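You operate a simulated robot arm through the tools that you are given. There is no shell and no other tool. Be economical: measure what you need, move in short steps, check, and stop when the job is done.

You are at the controls of a simulated robot arm. One attempt, no reset.

TASK
Wipe the old grease off the jar base and brush on a fresh patch.
Fine: cloth and brush go back, then seat the bell lid so that the jar seals.

The check looks at the end state, three seconds after you hand in, the way a careful person would. Anything else that was tipped, shoved, dropped, spilled or broken makes it a failure. A push-on lid holds only when it is set on centred and level and pressed home; a screw cap is set on level and turned clockwise until tight. Flat cloth is picked up by pressing the open fingertips on it (5 to 10 N) and closing them slowly along it; thin cloth reads only 2 to 8 mm in the jaws.

THE ROBOT
A 6-joint arm with a two-finger parallel gripper, fixed in place. Base frame: the origin is at the foot of the arm, x ahead of it, y to its left, z up; the work surface is at about z = 900. Readings come in mm, degrees, newtons and seconds.
With the tool pointing down near the work surface it reaches from about 240 to 640 mm from the base axis. Its first joint turns from -66.0 to 66.0 degrees. Payload 2.7 kg.
The TCP is the grasp point between the finger pads, 23 mm short of the fingertips. In the tool frame z runs along the fingers and y along their closing line. The gripper opens to 94 mm. The fingers are 38 mm wide and 10 mm thick; the gripper's body (54 by 96 mm) begins 39 mm behind the TCP.
Orientation is told as [roll, pitch, yaw] about the base's x, y, z axes, in that order, counted from this pose: with the fingers straight down and closing along the base's y, the tool's x points along the base's -x, its y along +y and its z along -z.

THE INTERFACE
- The arm moves only by the tool jog_arm. Its argument "deltas" is a list of rows, each a list of 6 numbers: the shift along the tool's x, y, z in units of 300 mm (1.0 is 300 mm), then the turn, a rotation vector about the tool's x, y, z in units of 90 degrees (1.0 is 90 degrees). In form: [[dx, dy, dz, ax, ay, az], ...]. A call has 1 to 8 rows; each row is the pose to reach, as a shift and turn from the pose commanded when the call began, along the tool's axes at that moment. "claw" is the opening in per cent of the stroke, from 0 (shut) to 100 (fully open), set as the call begins (left out, the last holds). A call with a number of a shift or a turn outside -1 to 1 is refused whole. Rows are played at 5 a second. More than 50 mm and 8.6 degrees between two rows, or a gripper value outside its range, and nothing of the call is played. Where a pose cannot be reached the arm comes as near as it can. A force on the tool above 40 N (or 10 N above the force at the start of the call, whichever is more), or a blocked arm, ends the call early, and 0.2 s more pass. The fingers move at their own pace (about 45 mm/s each) and stop on an object; they squeeze with about 38 N. The grip force told is the motor's: it shows also when the fingers shut on nothing. Time passes only in rows, and 0.2 s behind the last, so rows that repeat a pose let the fingers close. It gives the time, the measured TCP pose, the force on the tool (base axes), the opening and the grip force at its end, in the units of the frame above (readings bear some noise).
- Cameras (640 x 400 px; columns grow to the right, rows downward): "scene" is fixed at [80.7, -472.9, 1410.4]; the picture's right is [0.45, -0.89, 0.00], its down [-0.47, -0.24, -0.85] and it looks along [0.76, 0.38, -0.53] (base axes); focal length 214 px, centre (320, 200). "wrist" rides on the gripper at [-39, 0, -44] in the tool frame; the picture's right is [0.00, -1.00, 0.00], its down [0.97, 0.00, -0.24] and it looks along [0.24, 0.00, 0.97] (tool axes); focal length 218 px, centre (320, 200). There is no depth. A picture from a camera that has moved, and an enlarged one, comes with that camera's place and axes in the base frame and with its lens. The place of the scene camera against the robot may be out by one fixed shift of up to 25 mm in any direction.
- get_image(camera): a new picture of that camera. It takes no simulated time.
- inspect(camera, box): a new picture of the part [left, top, right, bottom] of that camera's present view, enlarged. It takes no simulated time.
- sign_off(): hands the job in; it is judged then, once.

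Work in short steps. Places have to be worked out from the pictures, the camera data and where the tool is seen: move nearer, look again, correct. Check each grasp and each placing, and mend what went wrong. You have 120 turns and 68 pictures in all, those below and enlarged ones among them. Open the gripper and draw the arm clear of the work before you hand the job in, unless the task says otherwise; then end with one line.

The tools are called after ">>>" by a JSON object that holds its "op" and its "data". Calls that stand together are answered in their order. jog_arm: Moves the arm, as the interface text tells. Its arguments: {"type":"object","properties":{"deltas":{"type":"array","items":{"type":"array","items":{"type":"number"}}},"claw":{"type":"number"}},"required":["deltas"]} The other tools are called the same way: get_image (camera) takes a picture; inspect (camera, box) takes an enlarged picture of a part of a camera's view; sign_off () hands the job in.

At the start:

```text
clock: 0.0
tcp_pos: [293.6, -204.9, 1306.2]
orientation: [0.0, -0.1, 0.0]
contact_force: [1.1, -0.4, 1.2]
width: 94.2
gripper_force: 0.1
```

scene: 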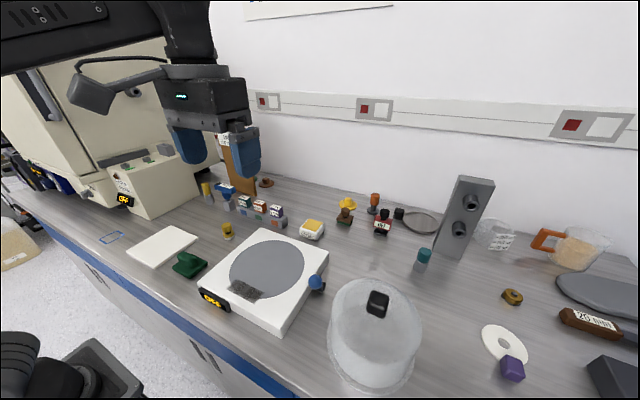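
wrist: 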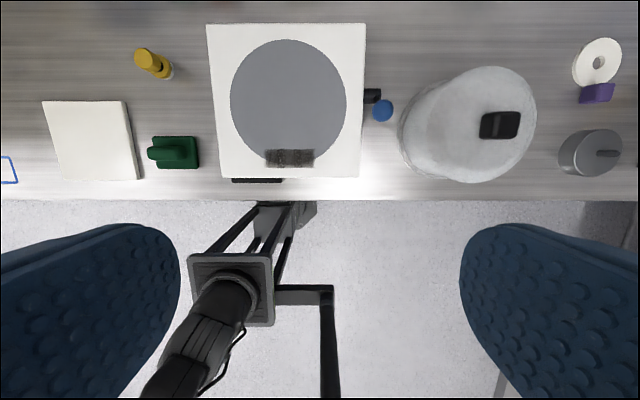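

I start by enlarging the work area to identify cloth, brush, grease pot and lid.

>>> {"op": "inspect", "data": {"camera": "wrist", "box": [0, 0, 320, 200]}}

>>> {"op": "inspect", "data": {"camera": "wrist", "box": [320, 0, 640, 200]}}

>>> {"op": "inspect", "data": {"camera": "scene", "box": [80, 160, 400, 360]}}

```text
2.00 times, centred on (160, 100) of wrist
camera zoom: at [333.1, -205.1, 1350.2], right [0.0, -1.0, 0.0], down [-0.97, 0.0, 0.24], along [-0.24, 0.0, -0.97], focal length 436 px, centre (640, 400)
```

zoom: 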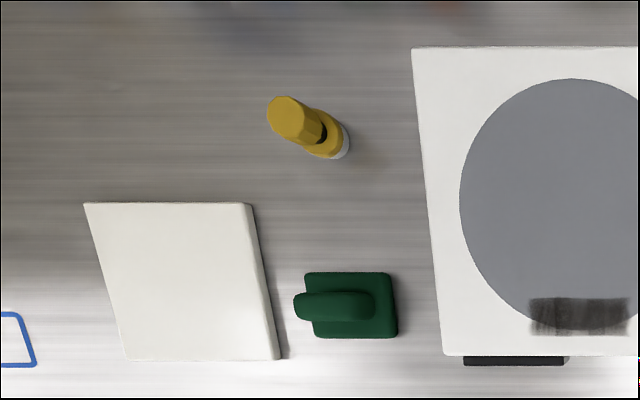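

```text
2.00 times, centred on (480, 100) of wrist
camera zoom: at [333.1, -205.1, 1350.2], right [0.0, -1.0, 0.0], down [-0.97, 0.0, 0.24], along [-0.24, 0.0, -0.97], focal length 436 px, centre (0, 400)
```

zoom: 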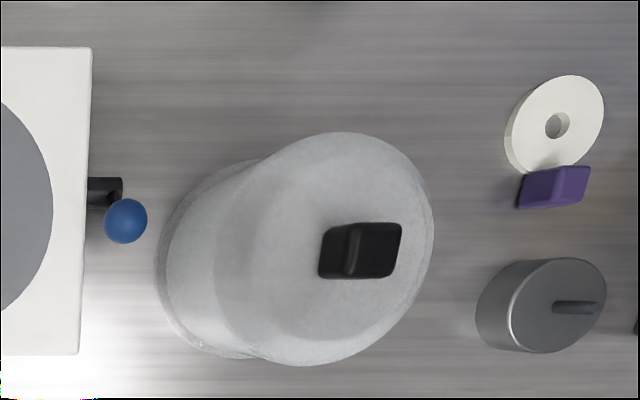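

```text
2.00 times, centred on (240, 260) of scene
camera zoom: at [80.7, -472.9, 1410.4], right [0.45, -0.89, 0.0], down [-0.47, -0.24, -0.85], along [0.76, 0.38, -0.53], focal length 429 px, centre (480, 80)
```

zoom: 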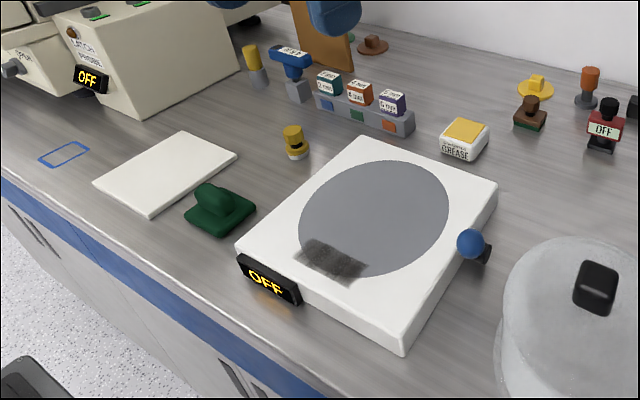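

More detail on the back row and the right-hand side.

>>> {"op": "inspect", "data": {"camera": "scene", "box": [190, 165, 350, 265]}}

>>> {"op": "inspect", "data": {"camera": "scene", "box": [320, 165, 480, 265]}}

>>> {"op": "inspect", "data": {"camera": "scene", "box": [320, 200, 640, 400]}}

>>> {"op": "inspect", "data": {"camera": "scene", "box": [0, 120, 220, 260]}}

```text
4.00 times, centred on (270, 215) of scene
camera zoom: at [80.7, -472.9, 1410.4], right [0.45, -0.89, 0.0], down [-0.47, -0.24, -0.85], along [0.76, 0.38, -0.53], focal length 858 px, centre (520, 140)
```

zoom: 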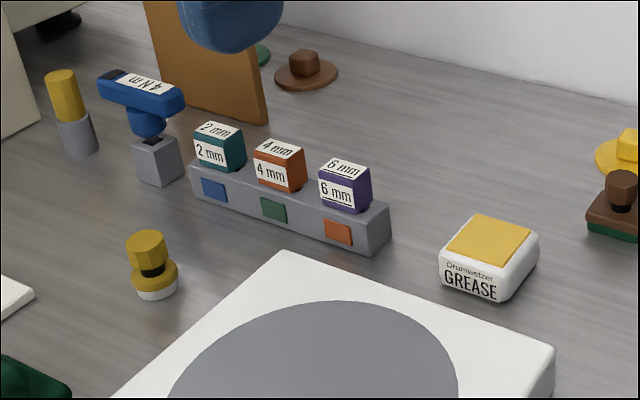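

```text
4.00 times, centred on (400, 215) of scene
camera zoom: at [80.7, -472.9, 1410.4], right [0.45, -0.89, 0.0], down [-0.47, -0.24, -0.85], along [0.76, 0.38, -0.53], focal length 858 px, centre (0, 140)
```

zoom: 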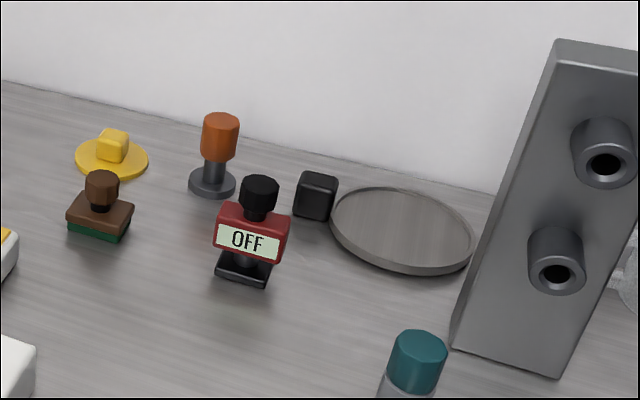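

```text
2.00 times, centred on (480, 300) of scene
camera zoom: at [80.7, -472.9, 1410.4], right [0.45, -0.89, 0.0], down [-0.47, -0.24, -0.85], along [0.76, 0.38, -0.53], focal length 429 px, centre (0, 0)
```

zoom: 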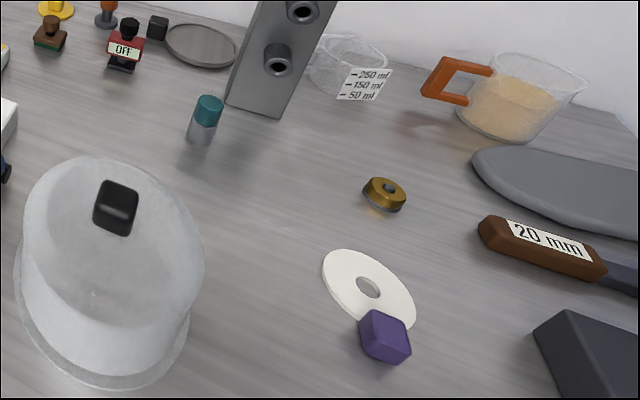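

```text
2.86 times, centred on (110, 190) of scene
camera zoom: at [80.7, -472.9, 1410.4], right [0.45, -0.89, 0.0], down [-0.47, -0.24, -0.85], along [0.76, 0.38, -0.53], focal length 613 px, centre (920, 229)
```

zoom: 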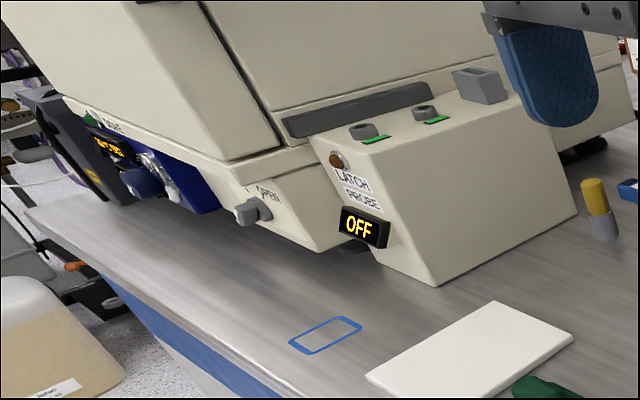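

Candidates: green wad with ridge at about (321, 73) (cloth), yellow-handled white-tipped brush at about (468, 79), GREASE pad behind the base, base centre about (415, -149). I move over the left side for a closer look.

>>> {"op": "jog_arm", "data": {"deltas": [[-0.036, 0.117, 0.065, 0, 0, 0], [-0.072, 0.233, 0.13, 0, 0, 0], [-0.108, 0.35, 0.195, 0, 0, 0], [-0.144, 0.467, 0.26, 0, 0, 0], [-0.18, 0.583, 0.325, 0, 0, 0], [-0.216, 0.7, 0.39, 0, 0, 0], [-0.252, 0.817, 0.455, 0, 0, 0], [-0.288, 0.933, 0.52, 0, 0, 0]]}}

>>> {"op": "get_image", "data": {"camera": "wrist"}}

```text
clock: 1.8
tcp_pos: [383.6, 75.5, 1148.3]
orientation: [-0.1, -0.1, 0.0]
contact_force: [0.2, 0.2, -0.6]
width: 94.0
gripper_force: 0.1
```

```text
58 pictures are left
camera wrist: at [421.2, 74.8, 1193.4], right [0.0, -1.0, 0.0], down [-0.97, 0.0, 0.24], along [-0.24, 0.0, -0.97], focal length 218 px, centre (320, 200)
```

wrist: 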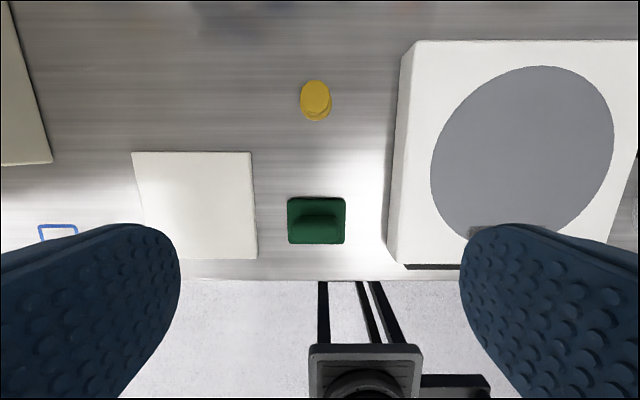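

Enlarge the green wad and the yellow brush for grasp geometry.

>>> {"op": "inspect", "data": {"camera": "wrist", "box": [256, 70, 384, 150]}}

>>> {"op": "inspect", "data": {"camera": "wrist", "box": [256, 180, 384, 260]}}

```text
5.00 times, centred on (320, 110) of wrist
camera zoom: at [421.2, 74.8, 1193.4], right [0.0, -1.0, 0.0], down [-0.97, 0.0, 0.24], along [-0.24, 0.0, -0.97], focal length 1091 px, centre (320, 650)
```

zoom: 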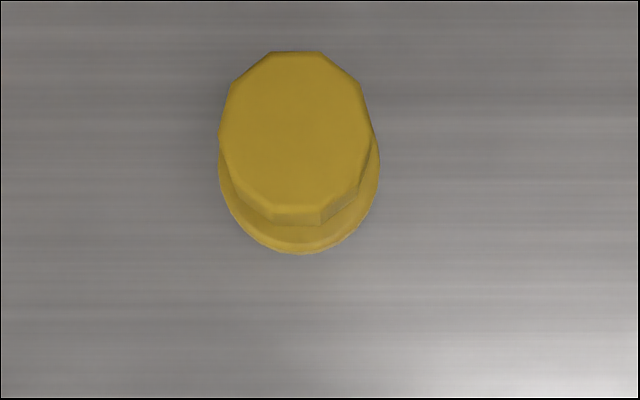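

```text
5.00 times, centred on (320, 220) of wrist
camera zoom: at [421.2, 74.8, 1193.4], right [0.0, -1.0, 0.0], down [-0.97, 0.0, 0.24], along [-0.24, 0.0, -0.97], focal length 1091 px, centre (320, 100)
```

zoom: 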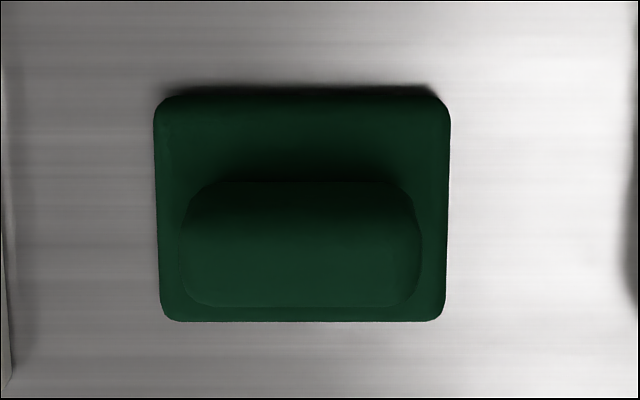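

Wad: ridge about 60 mm along y, 28 mm along x, at about (321, 80), top near z 943. I move over it while turning 90° so the fingers close along x.

>>> {"op": "jog_arm", "data": {"deltas": [[0.026, 0.002, 0.025, 0, 0, 0.0625], [0.052, 0.004, 0.05, 0, 0, 0.125], [0.078, 0.006, 0.075, 0, 0, 0.1875], [0.104, 0.008, 0.1, 0, 0, 0.25], [0.13, 0.01, 0.125, 0, 0, 0.3125], [0.156, 0.012, 0.15, 0, 0, 0.375], [0.182, 0.014, 0.175, 0, 0, 0.4375], [0.207, 0.015, 0.2, 0, 0, 0.5]]}}

>>> {"op": "jog_arm", "data": {"deltas": [[0, 0, 0.025, 0, 0, 0.0625], [0, 0, 0.05, 0, 0, 0.125], [0, 0, 0.075, 0, 0, 0.1875], [0, 0, 0.1, 0, 0, 0.25], [0, 0, 0.125, 0, 0, 0.3125], [0, 0, 0.15, 0, 0, 0.375], [0, 0, 0.175, 0, 0, 0.4375], [0, 0, 0.2, 0, 0, 0.5]]}}

>>> {"op": "get_image", "data": {"camera": "wrist"}}

```text
clock: 3.6
tcp_pos: [318.1, 78.8, 1088.7]
orientation: [-0.1, 0.0, -45.1]
contact_force: [-0.3, -0.3, -0.1]
width: 94.0
gripper_force: 0.1
```

```text
clock: 5.4
tcp_pos: [318.6, 80.0, 1028.8]
orientation: [0.2, 0.0, -90.1]
contact_force: [0.6, -0.2, 0.5]
width: 94.2
gripper_force: 0.0
```

```text
55 pictures are left
camera wrist: at [318.0, 40.8, 1073.6], right [-1.0, 0.0, 0.0], down [0.0, 0.97, 0.24], along [0.0, 0.24, -0.97], focal length 218 px, centre (320, 200)
```

wrist: 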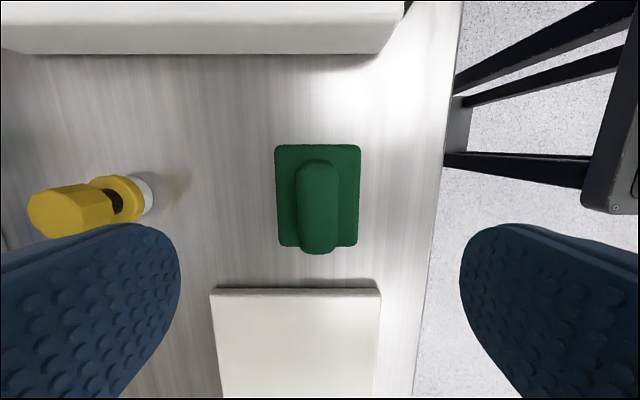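

Well centred; wad base centre (320, 78.5). Descend to TCP z ≈ 942 and close.

>>> {"op": "jog_arm", "data": {"deltas": [[0, 0.005, 0.08, 0, 0, 0], [0, 0.005, 0.16, 0, 0, 0], [0, 0.005, 0.22, 0, 0, 0], [0, 0.005, 0.26, 0, 0, 0], [0, 0.005, 0.289, 0, 0, 0], [0, 0.005, 0.289, 0, 0, 0]]}}

>>> {"op": "jog_arm", "data": {"deltas": [[0, 0, 0, 0, 0, 0], [0, 0, 0, 0, 0, 0], [0, 0, 0, 0, 0, 0], [0, 0, 0, 0, 0, 0], [0, 0, 0, 0, 0, 0], [0, 0, 0, 0, 0, 0]], "claw": 0}}

```text
clock: 6.8
tcp_pos: [320.0, 76.8, 942.1]
orientation: [0.1, 0.0, -90.1]
contact_force: [-1.1, 0.5, 0.3]
width: 93.8
gripper_force: 0.1
```

```text
clock: 8.2
tcp_pos: [318.9, 78.4, 942.3]
orientation: [0.0, 0.0, -90.0]
contact_force: [-0.5, 0.4, 0.4]
width: 25.2
gripper_force: 37.7
```

Gripped at 25 mm. Lift 70 mm and check.

>>> {"op": "jog_arm", "data": {"deltas": [[0, 0, -0.08, 0, 0, 0], [0, 0, -0.16, 0, 0, 0], [0, 0, -0.24, 0, 0, 0], [0, 0, -0.24, 0, 0, 0]]}}

>>> {"op": "inspect", "data": {"camera": "scene", "box": [100, 140, 420, 340]}}

>>> {"op": "get_image", "data": {"camera": "wrist"}}

```text
clock: 9.2
tcp_pos: [322.2, 77.9, 1015.5]
orientation: [0.0, 0.0, -90.1]
contact_force: [-0.1, 0.5, 0.5]
width: 0.3
gripper_force: 37.8
```

```text
2.00 times, centred on (260, 240) of scene
camera zoom: at [80.7, -472.9, 1410.4], right [0.45, -0.89, 0.0], down [-0.47, -0.24, -0.85], along [0.76, 0.38, -0.53], focal length 429 px, centre (440, 120)
```

zoom: 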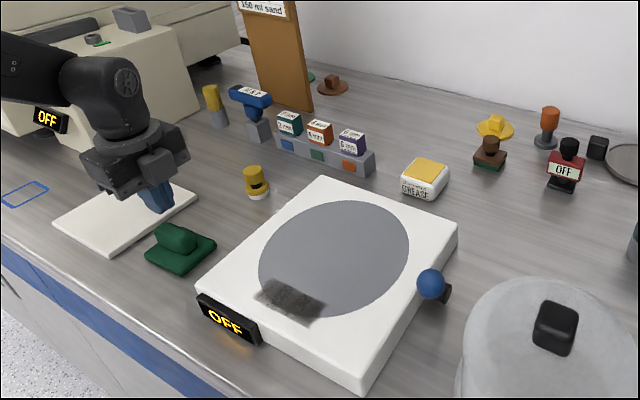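

```text
53 pictures are left
camera wrist: at [320.9, 38.8, 1060.3], right [-1.0, 0.0, 0.0], down [0.0, 0.97, 0.24], along [0.0, 0.24, -0.97], focal length 218 px, centre (320, 200)
```

wrist: 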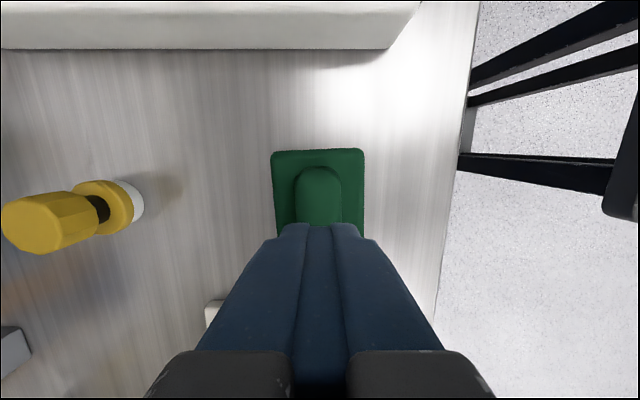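

It slipped off: the ridge is lower than I judged. Pre-open to about 45 mm, descend slowly until the tips meet the wad's base, then close.

>>> {"op": "jog_arm", "data": {"deltas": [[0, -0.003, 0, 0, 0, 0], [0, -0.005, 0.08, 0, 0, 0], [0, -0.005, 0.16, 0, 0, 0], [0, -0.005, 0.22, 0, 0, 0], [0, -0.005, 0.245, 0, 0, 0], [0, -0.005, 0.258, 0, 0, 0], [0, -0.005, 0.265, 0, 0, 0], [0, -0.005, 0.272, 0, 0, 0]], "claw": 48}}

```text
clock: 10.9
tcp_pos: [319.9, 79.8, 939.3]
orientation: [0.2, 0.1, -89.9]
contact_force: [-3.6, -1.5, 7.9]
width: 45.1
gripper_force: 0.3
stopped in row 8: the force on the tool passed its limit (the readings are from after the stop); the commanded pose is now the measured one
```

Tips rest on the base at z ≈ 916. Close here and lift a little, slowly.

>>> {"op": "jog_arm", "data": {"deltas": [[0, 0, -0.002, 0, 0, 0], [0, 0, -0.002, 0, 0, 0], [0, 0, -0.002, 0, 0, 0], [0, 0, -0.002, 0, 0, 0], [0, 0, -0.002, 0, 0, 0]], "claw": 0}}

>>> {"op": "jog_arm", "data": {"deltas": [[0, 0, -0.01, 0, 0, 0], [0, 0, -0.02, 0, 0, 0], [0, 0, -0.03, 0, 0, 0], [0, 0, -0.03, 0, 0, 0]]}}

```text
clock: 12.1
tcp_pos: [320.9, 80.2, 938.6]
orientation: [0.2, 0.1, -89.9]
contact_force: [2.1, 2.5, 8.1]
width: 25.4
gripper_force: 38.3
```

```text
clock: 13.1
tcp_pos: [320.3, 79.5, 948.3]
orientation: [0.2, 0.0, -90.1]
contact_force: [0.0, -0.3, -0.1]
width: 25.2
gripper_force: 37.6
```

Still 25 mm wide; lift further slowly.

>>> {"op": "jog_arm", "data": {"deltas": [[0, 0, -0.02, 0, 0, 0], [0, 0, -0.05, 0, 0, 0], [0, 0, -0.09, 0, 0, 0], [0, 0, -0.14, 0, 0, 0], [0, 0, -0.2, 0, 0, 0], [0, 0, -0.2, 0, 0, 0]]}}

>>> {"op": "get_image", "data": {"camera": "wrist"}}

```text
clock: 14.5
tcp_pos: [320.1, 79.9, 1007.9]
orientation: [0.2, 0.1, -89.9]
contact_force: [0.2, 0.6, -0.1]
width: 25.2
gripper_force: 38.2
```

```text
52 pictures are left
camera wrist: at [319.5, 40.4, 1053.1], right [-1.0, 0.0, 0.0], down [0.0, 0.97, 0.24], along [0.0, 0.24, -0.97], focal length 218 px, centre (320, 200)
```

wrist: 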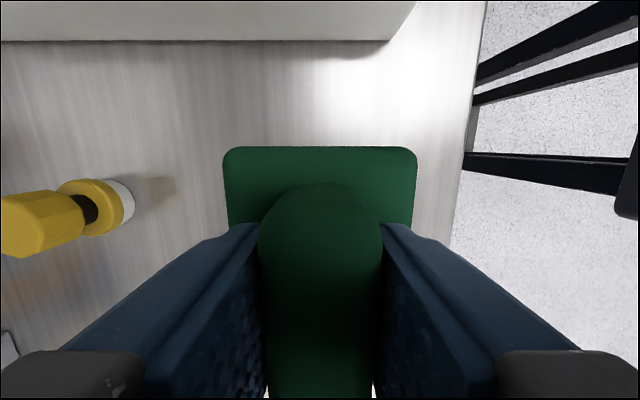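

Wad held. Travel at z ≈ 1025 to above the old grease patch, about (312, -148).

>>> {"op": "jog_arm", "data": {"deltas": [[-0.05, -0.003, -0.03, 0, 0, 0], [-0.15, -0.007, -0.06, 0, 0, 0], [-0.28, -0.01, -0.06, 0, 0, 0], [-0.4, -0.014, -0.06, 0, 0, 0], [-0.52, -0.018, -0.06, 0, 0, 0], [-0.62, -0.022, -0.06, 0, 0, 0], [-0.7, -0.025, -0.06, 0, 0, 0], [-0.76, -0.027, -0.06, 0, 0, 0]]}}

>>> {"op": "get_image", "data": {"camera": "wrist"}}

>>> {"op": "inspect", "data": {"camera": "scene", "box": [160, 200, 320, 300]}}

```text
clock: 16.3
tcp_pos: [312.0, -148.7, 1027.3]
orientation: [0.2, 0.0, -89.8]
contact_force: [0.6, -0.2, -1.5]
width: 25.0
gripper_force: 38.1
```

```text
51 pictures are left
camera wrist: at [311.1, -187.9, 1072.2], right [-1.0, 0.0, 0.0], down [0.0, 0.97, 0.24], along [0.0, 0.24, -0.97], focal length 218 px, centre (320, 200)
```

wrist: 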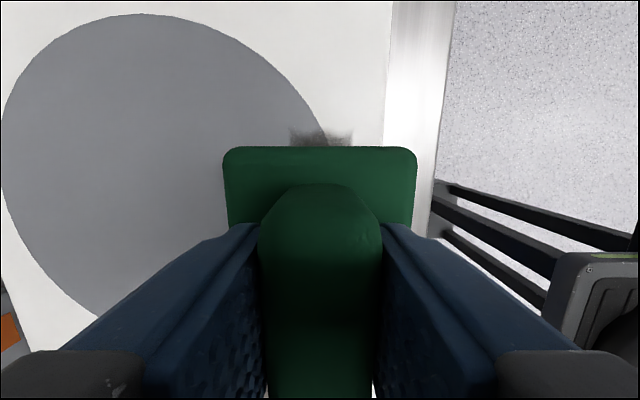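

```text
4.00 times, centred on (240, 250) of scene
camera zoom: at [80.7, -472.9, 1410.4], right [0.45, -0.89, 0.0], down [-0.47, -0.24, -0.85], along [0.76, 0.38, -0.53], focal length 858 px, centre (640, 0)
```

zoom: 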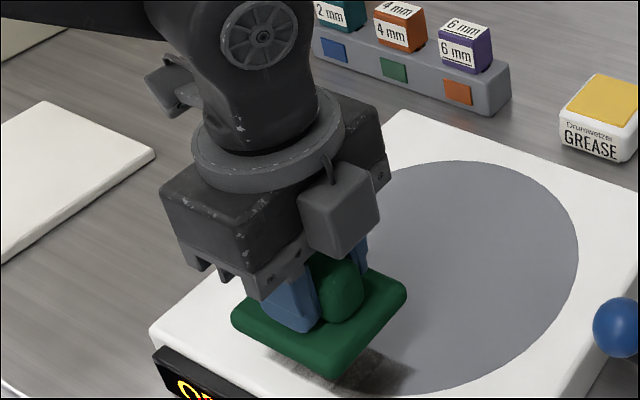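

The patch spans x 291–330, y -197…-101; the wad is centred on it. Descend carefully to contact.

>>> {"op": "jog_arm", "data": {"deltas": [[0, 0, 0.08, 0, 0, 0], [0, 0, 0.14, 0, 0, 0], [0, 0, 0.165, 0, 0, 0], [0, 0, 0.175, 0, 0, 0], [0, 0, 0.185, 0, 0, 0], [0, 0, 0.195, 0, 0, 0], [0, 0, 0.202, 0, 0, 0], [0, 0, 0.208, 0, 0, 0]]}}

```text
clock: 17.1
tcp_pos: [312.7, -148.3, 984.1]
orientation: [0.4, -0.1, -89.9]
contact_force: [-1.3, -0.7, 6.0]
width: 25.1
gripper_force: 38.4
stopped in row 3: the force on the tool passed its limit (the readings are from after the stop); the commanded pose is now the measured one
```

Contact at TCP z 984 (base top ≈ 945). Now wipe with back-and-forth strokes along y under light pressure.

>>> {"op": "jog_arm", "data": {"deltas": [[0, 0, 0.003, 0, 0, 0], [-0.04, 0, 0.004, 0, 0, 0], [-0.08, 0, 0.004, 0, 0, 0], [-0.12, 0, 0.004, 0, 0, 0], [-0.08, 0, 0.004, 0, 0, 0], [-0.03, 0, 0.004, 0, 0, 0], [0.02, 0, 0.004, 0, 0, 0], [0.07, 0, 0.004, 0, 0, 0]]}}

```text
clock: 18.0
tcp_pos: [312.8, -178.6, 983.8]
orientation: [0.7, -0.2, -89.8]
contact_force: [-0.5, -1.2, 4.2]
width: 25.1
gripper_force: 37.8
stopped in row 4: the force on the tool passed its limit (the readings are from after the stop); the commanded pose is now the measured one
```

Pressure built too high; force is now 4 N. Continue strokes with almost no added press.

>>> {"op": "jog_arm", "data": {"deltas": [[0.0, 0, 0.001, 0, 0, 0], [0.04, 0, 0.001, 0, 0, 0], [0.08, 0, 0.001, 0, 0, 0], [0.12, 0, 0.001, 0, 0, 0], [0.16, 0, 0.001, 0, 0, 0], [0.2, 0, 0.001, 0, 0, 0], [0.225, 0, 0.001, 0, 0, 0]]}}

```text
clock: 19.6
tcp_pos: [313.7, -110.9, 984.4]
orientation: [0.8, -0.2, -89.8]
contact_force: [-0.5, -13.9, 31.3]
width: 25.1
gripper_force: 38.1
```

Force 31 N now, a bit high; ease off 0.6 mm and stroke back with small x offsets.

>>> {"op": "jog_arm", "data": {"deltas": [[0.0, 0, -0.002, 0, 0, 0], [-0.04, 0, -0.002, 0, 0, 0], [-0.08, 0, -0.002, 0, 0, 0], [-0.12, 0, -0.002, 0, 0, 0], [-0.16, 0, -0.002, 0, 0, 0], [-0.2, 0, -0.002, 0, 0, 0], [-0.225, 0, -0.002, 0, 0, 0]]}}

>>> {"op": "jog_arm", "data": {"deltas": [[0.0, 0.01, 0, 0, 0, 0], [0.04, 0.01, 0, 0, 0, 0], [0.08, 0.01, 0, 0, 0, 0], [0.12, 0.01, 0, 0, 0, 0], [0.16, 0.01, 0, 0, 0, 0], [0.2, 0.01, 0, 0, 0, 0], [0.225, 0.01, 0, 0, 0, 0]]}}

>>> {"op": "jog_arm", "data": {"deltas": [[0.0, -0.02, 0, 0, 0, 0], [-0.04, -0.02, 0, 0, 0, 0], [-0.08, -0.02, 0, 0, 0, 0], [-0.12, -0.02, 0, 0, 0, 0], [-0.16, -0.02, 0, 0, 0, 0], [-0.2, -0.02, 0, 0, 0, 0], [-0.225, -0.02, 0, 0, 0, 0]]}}

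>>> {"op": "inspect", "data": {"camera": "scene", "box": [160, 200, 320, 300]}}

```text
clock: 21.2
tcp_pos: [314.4, -176.3, 983.5]
orientation: [0.7, 0.0, -89.9]
contact_force: [-0.3, 7.5, 16.2]
width: 25.2
gripper_force: 38.5
```

```text
clock: 22.8
tcp_pos: [316.7, -110.7, 985.0]
orientation: [0.8, -0.2, -89.8]
contact_force: [0.8, -5.1, 10.3]
width: 25.0
gripper_force: 37.7
```

```text
clock: 24.4
tcp_pos: [310.9, -176.5, 983.4]
orientation: [0.7, -0.1, -89.9]
contact_force: [0.2, 4.8, 11.5]
width: 25.4
gripper_force: 38.1
```

```text
4.00 times, centred on (240, 250) of scene
camera zoom: at [80.6, -472.7, 1410.5], right [0.45, -0.89, 0.0], down [-0.47, -0.24, -0.85], along [0.76, 0.38, -0.53], focal length 858 px, centre (640, 0)
```

zoom: 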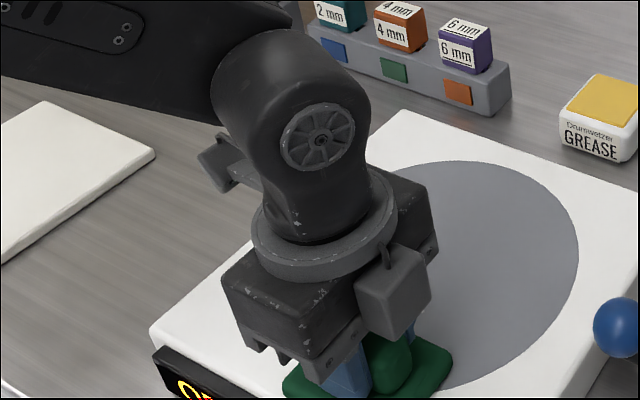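

Lift off and look at the wiped area.

>>> {"op": "jog_arm", "data": {"deltas": [[0, 0.0, -0.05, 0, 0, 0], [0.1, 0, -0.12, 0, 0, 0], [0.25, 0, -0.14, 0, 0, 0], [0.4, 0, -0.14, 0, 0, 0], [0.4, 0, -0.14, 0, 0, 0]]}}

>>> {"op": "get_image", "data": {"camera": "wrist"}}

>>> {"op": "inspect", "data": {"camera": "scene", "box": [160, 200, 320, 300]}}

```text
clock: 25.6
tcp_pos: [309.5, -55.0, 1025.6]
orientation: [0.7, -0.1, -89.8]
contact_force: [-0.6, 0.1, -0.4]
width: 25.0
gripper_force: 37.8
```

```text
48 pictures are left
camera wrist: at [309.6, -95.1, 1069.7], right [-1.0, 0.0, -0.01], down [0.0, 0.97, 0.24], along [0.01, 0.24, -0.97], focal length 218 px, centre (320, 200)
```

wrist: 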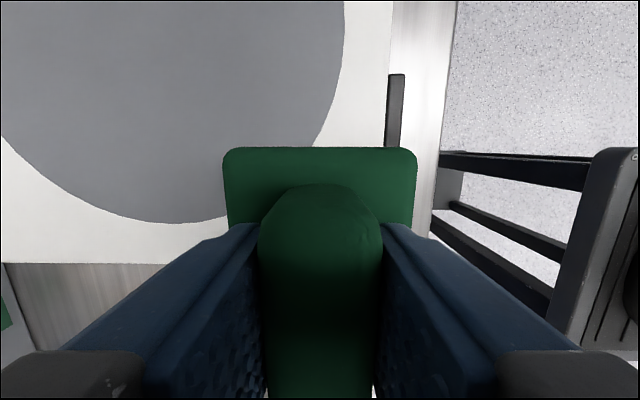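

```text
4.00 times, centred on (240, 250) of scene
camera zoom: at [80.7, -472.9, 1410.4], right [0.45, -0.89, 0.0], down [-0.47, -0.24, -0.85], along [0.76, 0.38, -0.53], focal length 858 px, centre (640, 0)
```

zoom: 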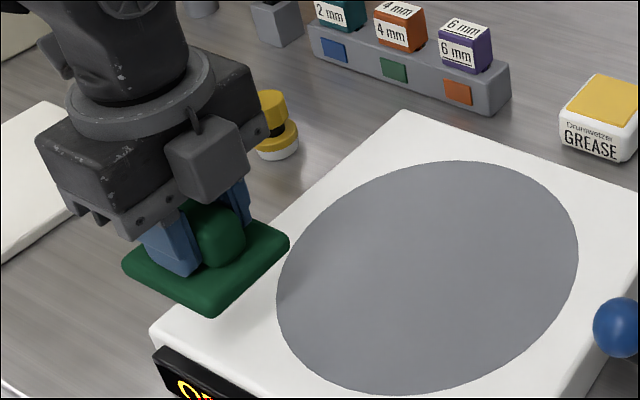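

The patch is wiped clean. Return the wad to (320, 79), leveling out the 0.7° roll.

>>> {"op": "jog_arm", "data": {"deltas": [[0.12, 0.01, 0, 0, -0.008, 0], [0.26, 0.025, 0, 0, -0.008, 0], [0.38, 0.035, 0, 0, -0.008, 0], [0.447, 0.035, 0.06, 0, -0.008, 0], [0.447, 0.035, 0.15, 0, -0.008, 0], [0.447, 0.035, 0.22, 0, -0.008, 0], [0.447, 0.035, 0.26, 0, -0.008, 0]]}}

>>> {"op": "jog_arm", "data": {"deltas": [[0, 0, 0.005, 0, 0, 0], [0, 0, 0.01, 0, 0, 0], [0, 0, 0.015, 0, 0, 0], [0, 0, 0.02, 0, 0, 0], [0, 0, 0.025, 0, 0, 0], [0, 0, 0.03, 0, 0, 0]]}}

```text
clock: 27.2
tcp_pos: [319.9, 76.7, 947.8]
orientation: [0.7, -0.7, -89.9]
contact_force: [-0.2, 0.5, -0.5]
width: 25.1
gripper_force: 38.0
```

```text
clock: 28.6
tcp_pos: [321.0, 76.5, 940.1]
orientation: [0.7, -0.8, -89.9]
contact_force: [-3.5, 0.9, 16.9]
width: 25.5
gripper_force: 38.1
```

On the table at z 940; release slowly by opening partially, then rise.

>>> {"op": "jog_arm", "data": {"deltas": [[0, 0, -0.002, 0, 0, 0], [0, 0, -0.002, 0, 0, 0], [0, 0, -0.002, 0, 0, 0], [0, 0, -0.1, 0, 0, 0], [0, 0, -0.22, 0, 0.008, 0], [0, 0, -0.3, 0, 0.008, 0], [0, 0, -0.3, 0, 0.008, 0]], "claw": 48}}

>>> {"op": "get_image", "data": {"camera": "wrist"}}

```text
clock: 30.2
tcp_pos: [318.7, 77.4, 1030.0]
orientation: [0.6, 0.0, -89.9]
contact_force: [-0.3, 0.3, 0.0]
width: 44.9
gripper_force: 0.0
```

```text
46 pictures are left
camera wrist: at [318.5, 37.8, 1074.5], right [-1.0, 0.0, -0.01], down [0.0, 0.97, 0.24], along [0.01, 0.24, -0.97], focal length 218 px, centre (320, 200)
```

wrist: 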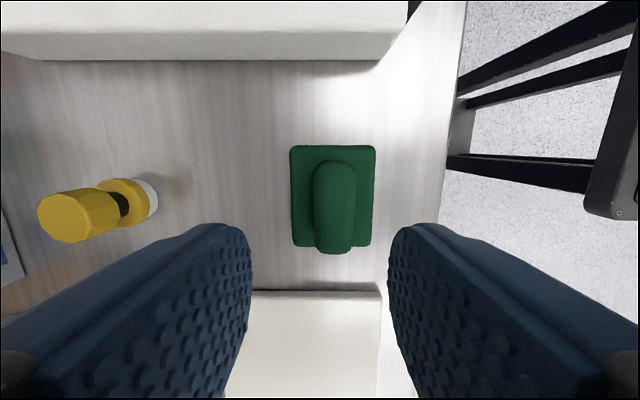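

The wad is standing flat near home (about 10 mm nearer the edge, acceptable). Go over the brush at about (467, 79), opening fully and leveling.

>>> {"op": "jog_arm", "data": {"deltas": [[0, 0.1, -0.02, 0.0075, 0, 0], [0, 0.22, -0.03, 0.0075, 0, 0], [0, 0.34, -0.03, 0.0075, 0, 0], [0.003, 0.44, -0.03, 0.0075, 0, 0], [0.005, 0.494, -0.03, 0.0075, 0, 0], [0.005, 0.494, -0.03, 0.0075, 0, 0]], "claw": 100}}

>>> {"op": "get_image", "data": {"camera": "wrist"}}

```text
clock: 31.6
tcp_pos: [466.8, 79.4, 1038.9]
orientation: [0.0, -0.1, -89.9]
contact_force: [0.5, -0.1, -0.5]
width: 93.9
gripper_force: 0.0
```

```text
45 pictures are left
camera wrist: at [467.3, 40.2, 1083.4], right [-1.0, 0.0, 0.0], down [0.0, 0.97, 0.24], along [0.0, 0.24, -0.97], focal length 218 px, centre (320, 200)
```

wrist: 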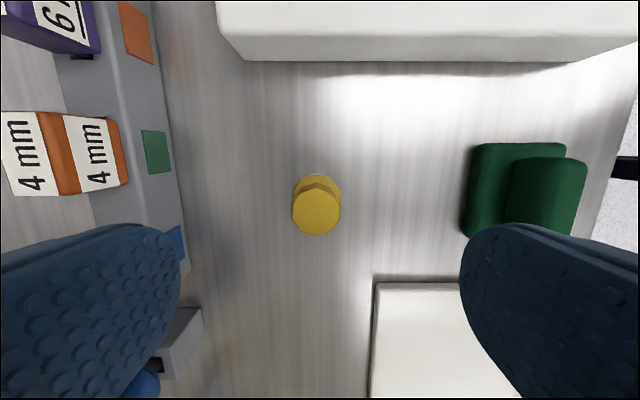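

Brush head at about (469, 81). Descend to TCP z 947 and close.

>>> {"op": "jog_arm", "data": {"deltas": [[0.005, 0.007, 0.1, 0, 0, 0], [0.005, 0.007, 0.19, 0, 0, 0], [0.005, 0.007, 0.25, 0, 0, 0], [0.005, 0.007, 0.29, 0, 0, 0], [0.005, 0.007, 0.306, 0, 0, 0], [0.005, 0.007, 0.306, 0, 0, 0]]}}

>>> {"op": "jog_arm", "data": {"deltas": [[0, 0, 0, 0, 0, 0], [0, 0, 0, 0, 0, 0], [0, 0, 0, 0, 0, 0], [0, 0, 0, 0, 0, 0], [0, 0, 0, 0, 0, 0], [0, 0, 0, 0, 0, 0]], "claw": 0}}

>>> {"op": "jog_arm", "data": {"deltas": [[0, 0, -0.01, 0, 0, 0], [0, 0, -0.03, 0, 0, 0], [0, 0, -0.07, 0, 0, 0], [0, 0, -0.12, 0, 0, 0], [0, 0, -0.12, 0, 0, 0]]}}

>>> {"op": "get_image", "data": {"camera": "wrist"}}

```text
clock: 33.0
tcp_pos: [468.7, 79.1, 947.0]
orientation: [0.0, 0.0, -89.9]
contact_force: [-0.2, -0.8, -0.4]
width: 94.1
gripper_force: 0.0
```

```text
clock: 34.4
tcp_pos: [468.2, 79.8, 945.7]
orientation: [0.1, -0.1, -89.9]
contact_force: [0.7, -0.4, 0.5]
width: 30.7
gripper_force: 38.1
```

```text
clock: 35.6
tcp_pos: [470.2, 80.6, 983.7]
orientation: [-0.1, -0.1, -90.0]
contact_force: [0.0, 0.1, -0.8]
width: 30.8
gripper_force: 38.2
```

```text
44 pictures are left
camera wrist: at [470.0, 41.6, 1028.3], right [-1.0, 0.0, 0.0], down [0.0, 0.97, 0.24], along [0.0, 0.24, -0.97], focal length 218 px, centre (320, 200)
```

wrist: 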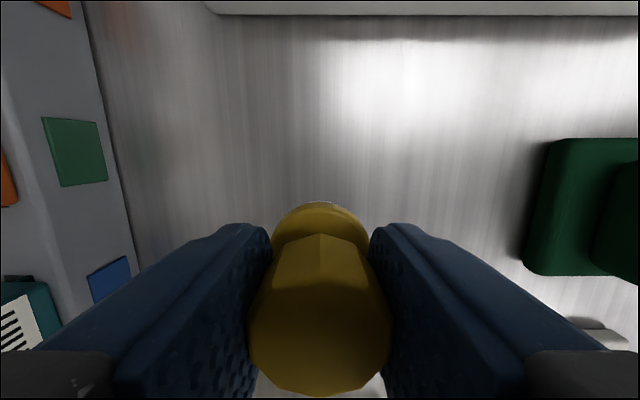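

Brush held (31 mm, tip 46 mm below TCP). From the scene view the GREASE pad is near (615, -177); fly at z ≈ 1060 towards it and look.

>>> {"op": "jog_arm", "data": {"deltas": [[0, 0, -0.12, 0, 0, 0], [-0.08, 0.04, -0.22, 0, 0, 0], [-0.22, 0.08, -0.253, 0, 0, 0], [-0.36, 0.12, -0.253, 0, 0, 0], [-0.5, 0.17, -0.253, 0, 0, 0], [-0.63, 0.22, -0.253, 0, 0, 0], [-0.75, 0.27, -0.253, 0, 0, 0], [-0.8, 0.3, -0.253, 0, 0, 0]]}}

>>> {"op": "get_image", "data": {"camera": "wrist"}}

>>> {"op": "get_image", "data": {"camera": "scene"}}

```text
clock: 37.4
tcp_pos: [561.2, -159.5, 1059.4]
orientation: [0.0, -0.1, -89.8]
contact_force: [-0.8, -0.1, -0.7]
width: 30.6
gripper_force: 38.3
```

```text
43 pictures are left
camera wrist: at [561.5, -198.7, 1103.5], right [-1.0, 0.0, 0.0], down [0.0, 0.97, 0.24], along [0.0, 0.24, -0.97], focal length 218 px, centre (320, 200)
```

wrist: 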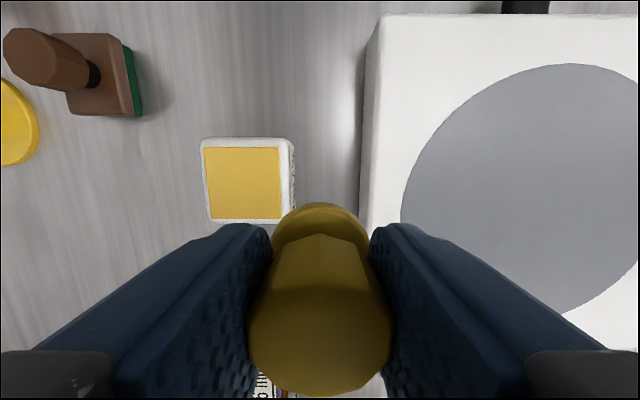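

```text
42 pictures are left
```

scene: 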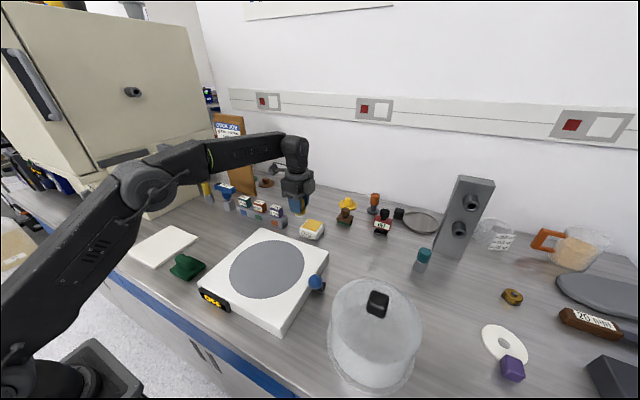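

Pad top at about (625, -169), z ≈ 922, about 58 mm square of grease; I will dab its near part at x ≈ 609. Approach to z 995, then down slowly.

>>> {"op": "jog_arm", "data": {"deltas": [[-0.014, 0.08, 0, 0, 0, 0], [-0.028, 0.16, 0, 0, 0, 0], [-0.028, 0.16, 0.1, 0, 0, 0], [-0.028, 0.16, 0.2, 0, 0, 0], [-0.028, 0.16, 0.25, 0, 0, 0], [-0.028, 0.16, 0.25, 0, 0, 0]]}}

>>> {"op": "jog_arm", "data": {"deltas": [[0, 0, 0.01, 0, 0, 0], [0, 0, 0.02, 0, 0, 0], [0, 0, 0.027, 0, 0, 0], [0, 0, 0.034, 0, 0, 0], [0, 0, 0.041, 0, 0, 0], [0, 0, 0.048, 0, 0, 0], [0, 0, 0.055, 0, 0, 0], [0, 0, 0.06, 0, 0, 0]]}}

```text
clock: 38.8
tcp_pos: [611.7, -167.1, 985.5]
orientation: [-0.1, -0.1, -89.9]
contact_force: [-1.1, -0.2, -0.7]
width: 30.7
gripper_force: 37.8
out of reach, approached as far as the arm can: row 2, 3
```

```text
clock: 39.7
tcp_pos: [612.8, -167.7, 985.9]
orientation: [0.5, -0.4, -89.9]
contact_force: [0.5, 0.2, 2.7]
width: 30.7
gripper_force: 37.6
out of reach, approached as far as the arm can: row 1, 2, 3, 4
stopped in row 4: the force on the tool passed its limit (the readings are from after the stop); the commanded pose is now the measured one
```

Contact at TCP z 986, perhaps the pad is higher than thought. Look.

>>> {"op": "get_image", "data": {"camera": "wrist"}}

>>> {"op": "inspect", "data": {"camera": "scene", "box": [250, 180, 378, 260]}}

```text
41 pictures are left
camera wrist: at [612.3, -206.8, 1030.3], right [-1.0, 0.0, -0.01], down [0.0, 0.97, 0.23], along [0.01, 0.23, -0.97], focal length 218 px, centre (320, 200)
```

wrist: 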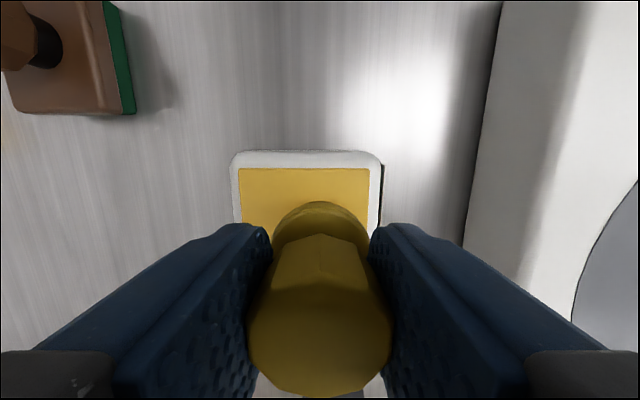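

```text
5.00 times, centred on (314, 220) of scene
camera zoom: at [80.7, -472.9, 1410.4], right [0.45, -0.89, 0.0], down [-0.47, -0.24, -0.85], along [0.76, 0.38, -0.53], focal length 1072 px, centre (350, 100)
```

zoom: 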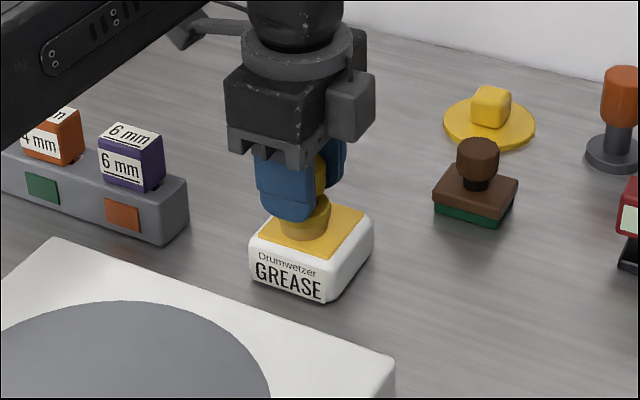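

The brush is on the grease. Work it with a short light swirl, then lift.

>>> {"op": "jog_arm", "data": {"deltas": [[0, -0.005, 0.001, 0, 0, 0], [0.02, -0.005, 0.001, 0, 0, 0], [0.0, -0.005, 0.001, 0, 0, 0], [-0.02, -0.005, 0.001, 0, 0, 0], [0, -0.005, 0.001, 0, 0, 0], [0, -0.005, 0.001, 0, 0, 0]]}}

>>> {"op": "jog_arm", "data": {"deltas": [[0, -0.01, -0.03, 0, 0, 0], [0, -0.02, -0.08, 0, 0, 0], [0, -0.05, -0.16, 0, 0, 0], [0, -0.15, -0.2, 0.005, 0.004, 0], [0, -0.27, -0.2, 0.005, 0.004, 0], [0.01, -0.4, -0.2, 0.005, 0.004, 0], [0.02, -0.53, -0.2, 0.005, 0.004, 0]]}}

>>> {"op": "inspect", "data": {"camera": "scene", "box": [210, 160, 370, 260]}}

```text
clock: 41.1
tcp_pos: [611.6, -168.3, 985.6]
orientation: [0.3, -0.3, -90.1]
contact_force: [-0.8, -4.1, 10.3]
width: 30.8
gripper_force: 37.7
out of reach, approached as far as the arm can: row 2
```

```text
clock: 42.7
tcp_pos: [454.0, -161.5, 1043.3]
orientation: [0.0, 0.0, -89.9]
contact_force: [-0.6, -0.1, -0.2]
width: 30.5
gripper_force: 37.9
out of reach, approached as far as the arm can: row 3, 4
```

```text
4.00 times, centred on (290, 210) of scene
camera zoom: at [80.7, -472.9, 1410.4], right [0.45, -0.89, 0.0], down [-0.47, -0.24, -0.85], along [0.76, 0.38, -0.53], focal length 858 px, centre (440, 160)
```

zoom: 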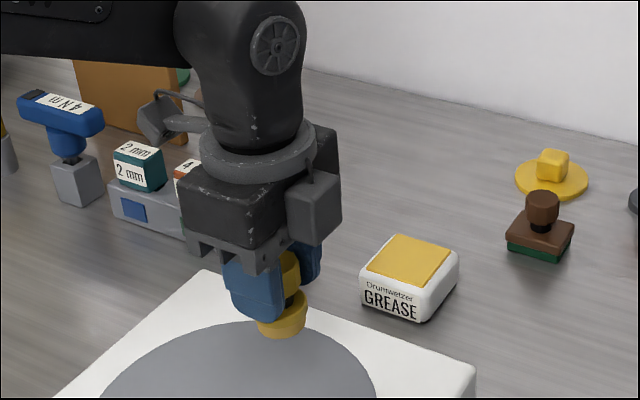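

Move to the patch start (312, -185) at z ≈ 1012.

>>> {"op": "jog_arm", "data": {"deltas": [[-0.02, -0.12, 0, 0, 0, 0], [-0.04, -0.25, 0, 0, 0, 0], [-0.06, -0.37, 0, 0, 0, 0], [-0.078, -0.473, 0.03, 0, 0, 0], [-0.078, -0.473, 0.1, 0, 0, 0], [-0.078, -0.473, 0.1, 0, 0, 0]]}}

>>> {"op": "jog_arm", "data": {"deltas": [[0, 0, 0.02, 0, 0, 0], [0, 0, 0.035, 0, 0, 0], [0, 0, 0.045, 0, 0, 0], [0, 0, 0.052, 0, 0, 0], [0, 0, 0.059, 0, 0, 0], [0, 0, 0.066, 0, 0, 0], [0, 0, 0.073, 0, 0, 0], [0, 0, 0.08, 0, 0, 0]]}}

```text
clock: 44.1
tcp_pos: [309.6, -184.8, 1013.0]
orientation: [0.0, 0.0, -89.8]
contact_force: [-0.9, -0.8, -0.4]
width: 30.5
gripper_force: 37.9
```

```text
clock: 45.9
tcp_pos: [310.1, -185.5, 990.4]
orientation: [0.3, -0.2, -89.8]
contact_force: [-4.6, 4.8, 23.8]
width: 30.6
gripper_force: 38.2
```

In contact at 24 N; ease slightly and stroke along y to -107.

>>> {"op": "jog_arm", "data": {"deltas": [[0, 0.005, -0.002, 0, 0, 0], [0.05, 0.005, -0.002, 0, 0, 0], [0.1, 0.005, -0.002, 0, 0, 0], [0.15, 0.005, -0.002, 0, 0, 0], [0.2, 0.005, -0.002, 0, 0, 0], [0.25, 0.005, -0.002, 0, 0, 0], [0.25, 0.005, -0.002, 0, 0, 0]]}}

>>> {"op": "get_image", "data": {"camera": "wrist"}}

```text
clock: 47.5
tcp_pos: [313.0, -112.2, 991.9]
orientation: [0.1, -0.1, -89.9]
contact_force: [2.3, -8.7, 28.2]
width: 30.8
gripper_force: 38.5
```

```text
38 pictures are left
camera wrist: at [311.9, -151.0, 1035.6], right [-1.0, 0.0, 0.0], down [0.0, 0.97, 0.24], along [0.0, 0.24, -0.97], focal length 218 px, centre (320, 200)
```

wrist: 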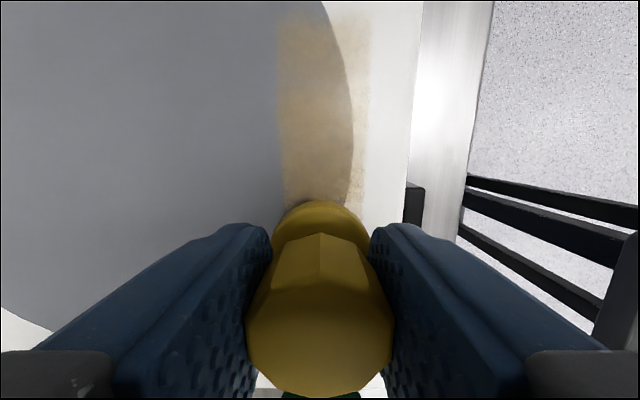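

A fresh yellow band is appearing. Stroke back and forth once more to make it even.

>>> {"op": "jog_arm", "data": {"deltas": [[0, -0.003, -0.002, 0, 0, 0], [-0.05, -0.003, -0.002, 0, 0, 0], [-0.1, -0.003, -0.002, 0, 0, 0], [-0.15, -0.003, -0.002, 0, 0, 0], [-0.2, -0.003, -0.002, 0, 0, 0], [-0.25, -0.003, -0.002, 0, 0, 0], [-0.25, -0.003, -0.002, 0, 0, 0]]}}

>>> {"op": "jog_arm", "data": {"deltas": [[0.05, 0, 0, 0, 0, 0], [0.1, 0, 0, 0, 0, 0], [0.15, 0, 0, 0, 0, 0], [0.2, 0, 0, 0, 0, 0], [0.25, 0, 0, 0, 0, 0], [0.25, 0, 0, 0, 0, 0]]}}

>>> {"op": "jog_arm", "data": {"deltas": [[0, 0, -0.02, 0, 0, 0], [0, 0, -0.06, 0, 0, 0], [0.03, 0, -0.12, 0, 0, 0], [0.13, 0, -0.15, 0, 0, 0], [0.25, 0, -0.15, 0, 0, 0], [0.25, 0, -0.15, 0, 0, 0]]}}

>>> {"op": "get_image", "data": {"camera": "wrist"}}

>>> {"op": "inspect", "data": {"camera": "scene", "box": [160, 200, 320, 300]}}

```text
clock: 49.1
tcp_pos: [309.3, -186.7, 991.5]
orientation: [0.0, 0.0, -89.9]
contact_force: [-1.5, 8.5, 29.5]
width: 30.6
gripper_force: 37.5
```

```text
clock: 50.5
tcp_pos: [308.4, -109.7, 992.0]
orientation: [0.0, 0.1, -89.9]
contact_force: [0.7, -1.4, 4.7]
width: 30.5
gripper_force: 37.7
```

```text
clock: 51.9
tcp_pos: [308.6, -34.8, 1034.8]
orientation: [0.0, 0.0, -89.8]
contact_force: [0.3, 0.9, -0.5]
width: 30.6
gripper_force: 38.4
```

```text
37 pictures are left
camera wrist: at [309.4, -73.8, 1080.4], right [-1.0, 0.0, 0.0], down [0.0, 0.97, 0.24], along [0.0, 0.24, -0.97], focal length 218 px, centre (320, 200)
```

wrist: 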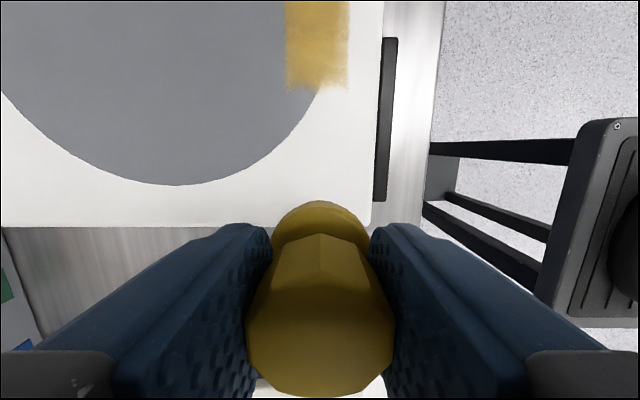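

```text
4.00 times, centred on (240, 250) of scene
camera zoom: at [80.7, -472.9, 1410.4], right [0.45, -0.89, 0.0], down [-0.47, -0.24, -0.85], along [0.76, 0.38, -0.53], focal length 858 px, centre (640, 0)
```

zoom: 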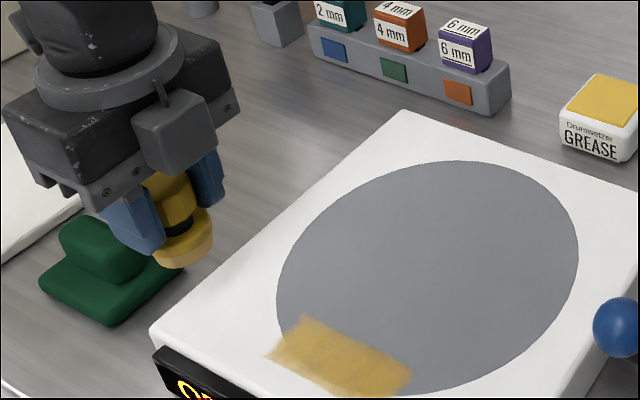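

Fresh, solid patch. Return the brush to (468.5, 79.5).

>>> {"op": "jog_arm", "data": {"deltas": [[0.04, 0.13, 0, 0, 0, 0], [0.1, 0.26, 0, 0, 0, 0], [0.2, 0.38, 0, 0, 0, 0], [0.3, 0.48, 0, 0, 0, 0], [0.382, 0.533, 0, 0, 0, 0], [0.382, 0.533, 0.12, 0, 0, 0], [0.382, 0.533, 0.22, 0, 0, 0], [0.382, 0.533, 0.27, 0, 0, 0]]}}

>>> {"op": "jog_arm", "data": {"deltas": [[0, 0, 0.005, 0, 0, 0], [0, 0, 0.01, 0, 0, 0], [0, 0, 0.014, 0, 0, 0], [0, 0, 0.018, 0, 0, 0], [0, 0, 0.022, 0, 0, 0], [0, 0, 0.026, 0, 0, 0]]}}

```text
clock: 53.7
tcp_pos: [470.6, 80.9, 951.7]
orientation: [-0.1, 0.0, -89.9]
contact_force: [-0.6, 0.1, 0.2]
width: 30.5
gripper_force: 37.9
```

```text
clock: 55.1
tcp_pos: [469.6, 79.2, 946.4]
orientation: [-0.1, 0.0, -89.8]
contact_force: [-0.6, 0.5, 0.1]
width: 30.7
gripper_force: 37.7
```

No contact yet; lower another 2 mm.

>>> {"op": "jog_arm", "data": {"deltas": [[0, 0, 0.003, 0, 0, 0], [0, 0, 0.005, 0, 0, 0], [0, 0, 0.007, 0, 0, 0], [0, 0, 0.007, 0, 0, 0]]}}

```text
clock: 56.1
tcp_pos: [469.6, 78.5, 945.0]
orientation: [0.1, 0.1, -89.8]
contact_force: [-4.8, 2.0, 17.5]
width: 30.4
gripper_force: 38.0
```

In contact; ease a hair, open, and rise.

>>> {"op": "jog_arm", "data": {"deltas": [[0, 0, -0.002, 0, 0, 0], [0, 0, -0.002, 0, 0, 0]]}}

>>> {"op": "jog_arm", "data": {"deltas": [[0, 0, 0, 0, 0, 0], [0, 0, 0, 0, 0, 0], [0, 0, 0, 0, 0, 0], [0, 0, 0, 0, 0, 0], [0, 0, -0.1, 0, 0, 0], [0, 0, -0.24, 0, 0, 0], [0, 0, -0.36, 0, 0, 0], [0, 0, -0.36, 0, 0, 0]], "claw": 80}}

>>> {"op": "get_image", "data": {"camera": "wrist"}}

```text
clock: 56.7
tcp_pos: [468.8, 78.1, 945.4]
orientation: [0.0, 0.0, -89.9]
contact_force: [-1.0, 0.1, 13.1]
width: 30.4
gripper_force: 37.8
```

```text
clock: 58.5
tcp_pos: [469.3, 81.2, 1053.2]
orientation: [-0.2, 0.0, -89.9]
contact_force: [0.3, -0.1, 0.0]
width: 75.3
gripper_force: 0.0
```

```text
35 pictures are left
camera wrist: at [469.3, 42.1, 1098.5], right [-1.0, 0.0, 0.0], down [0.0, 0.97, 0.24], along [0.0, 0.24, -0.97], focal length 218 px, centre (320, 200)
```

wrist: 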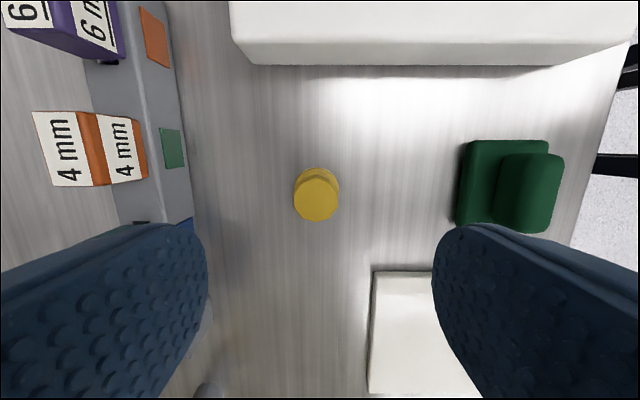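

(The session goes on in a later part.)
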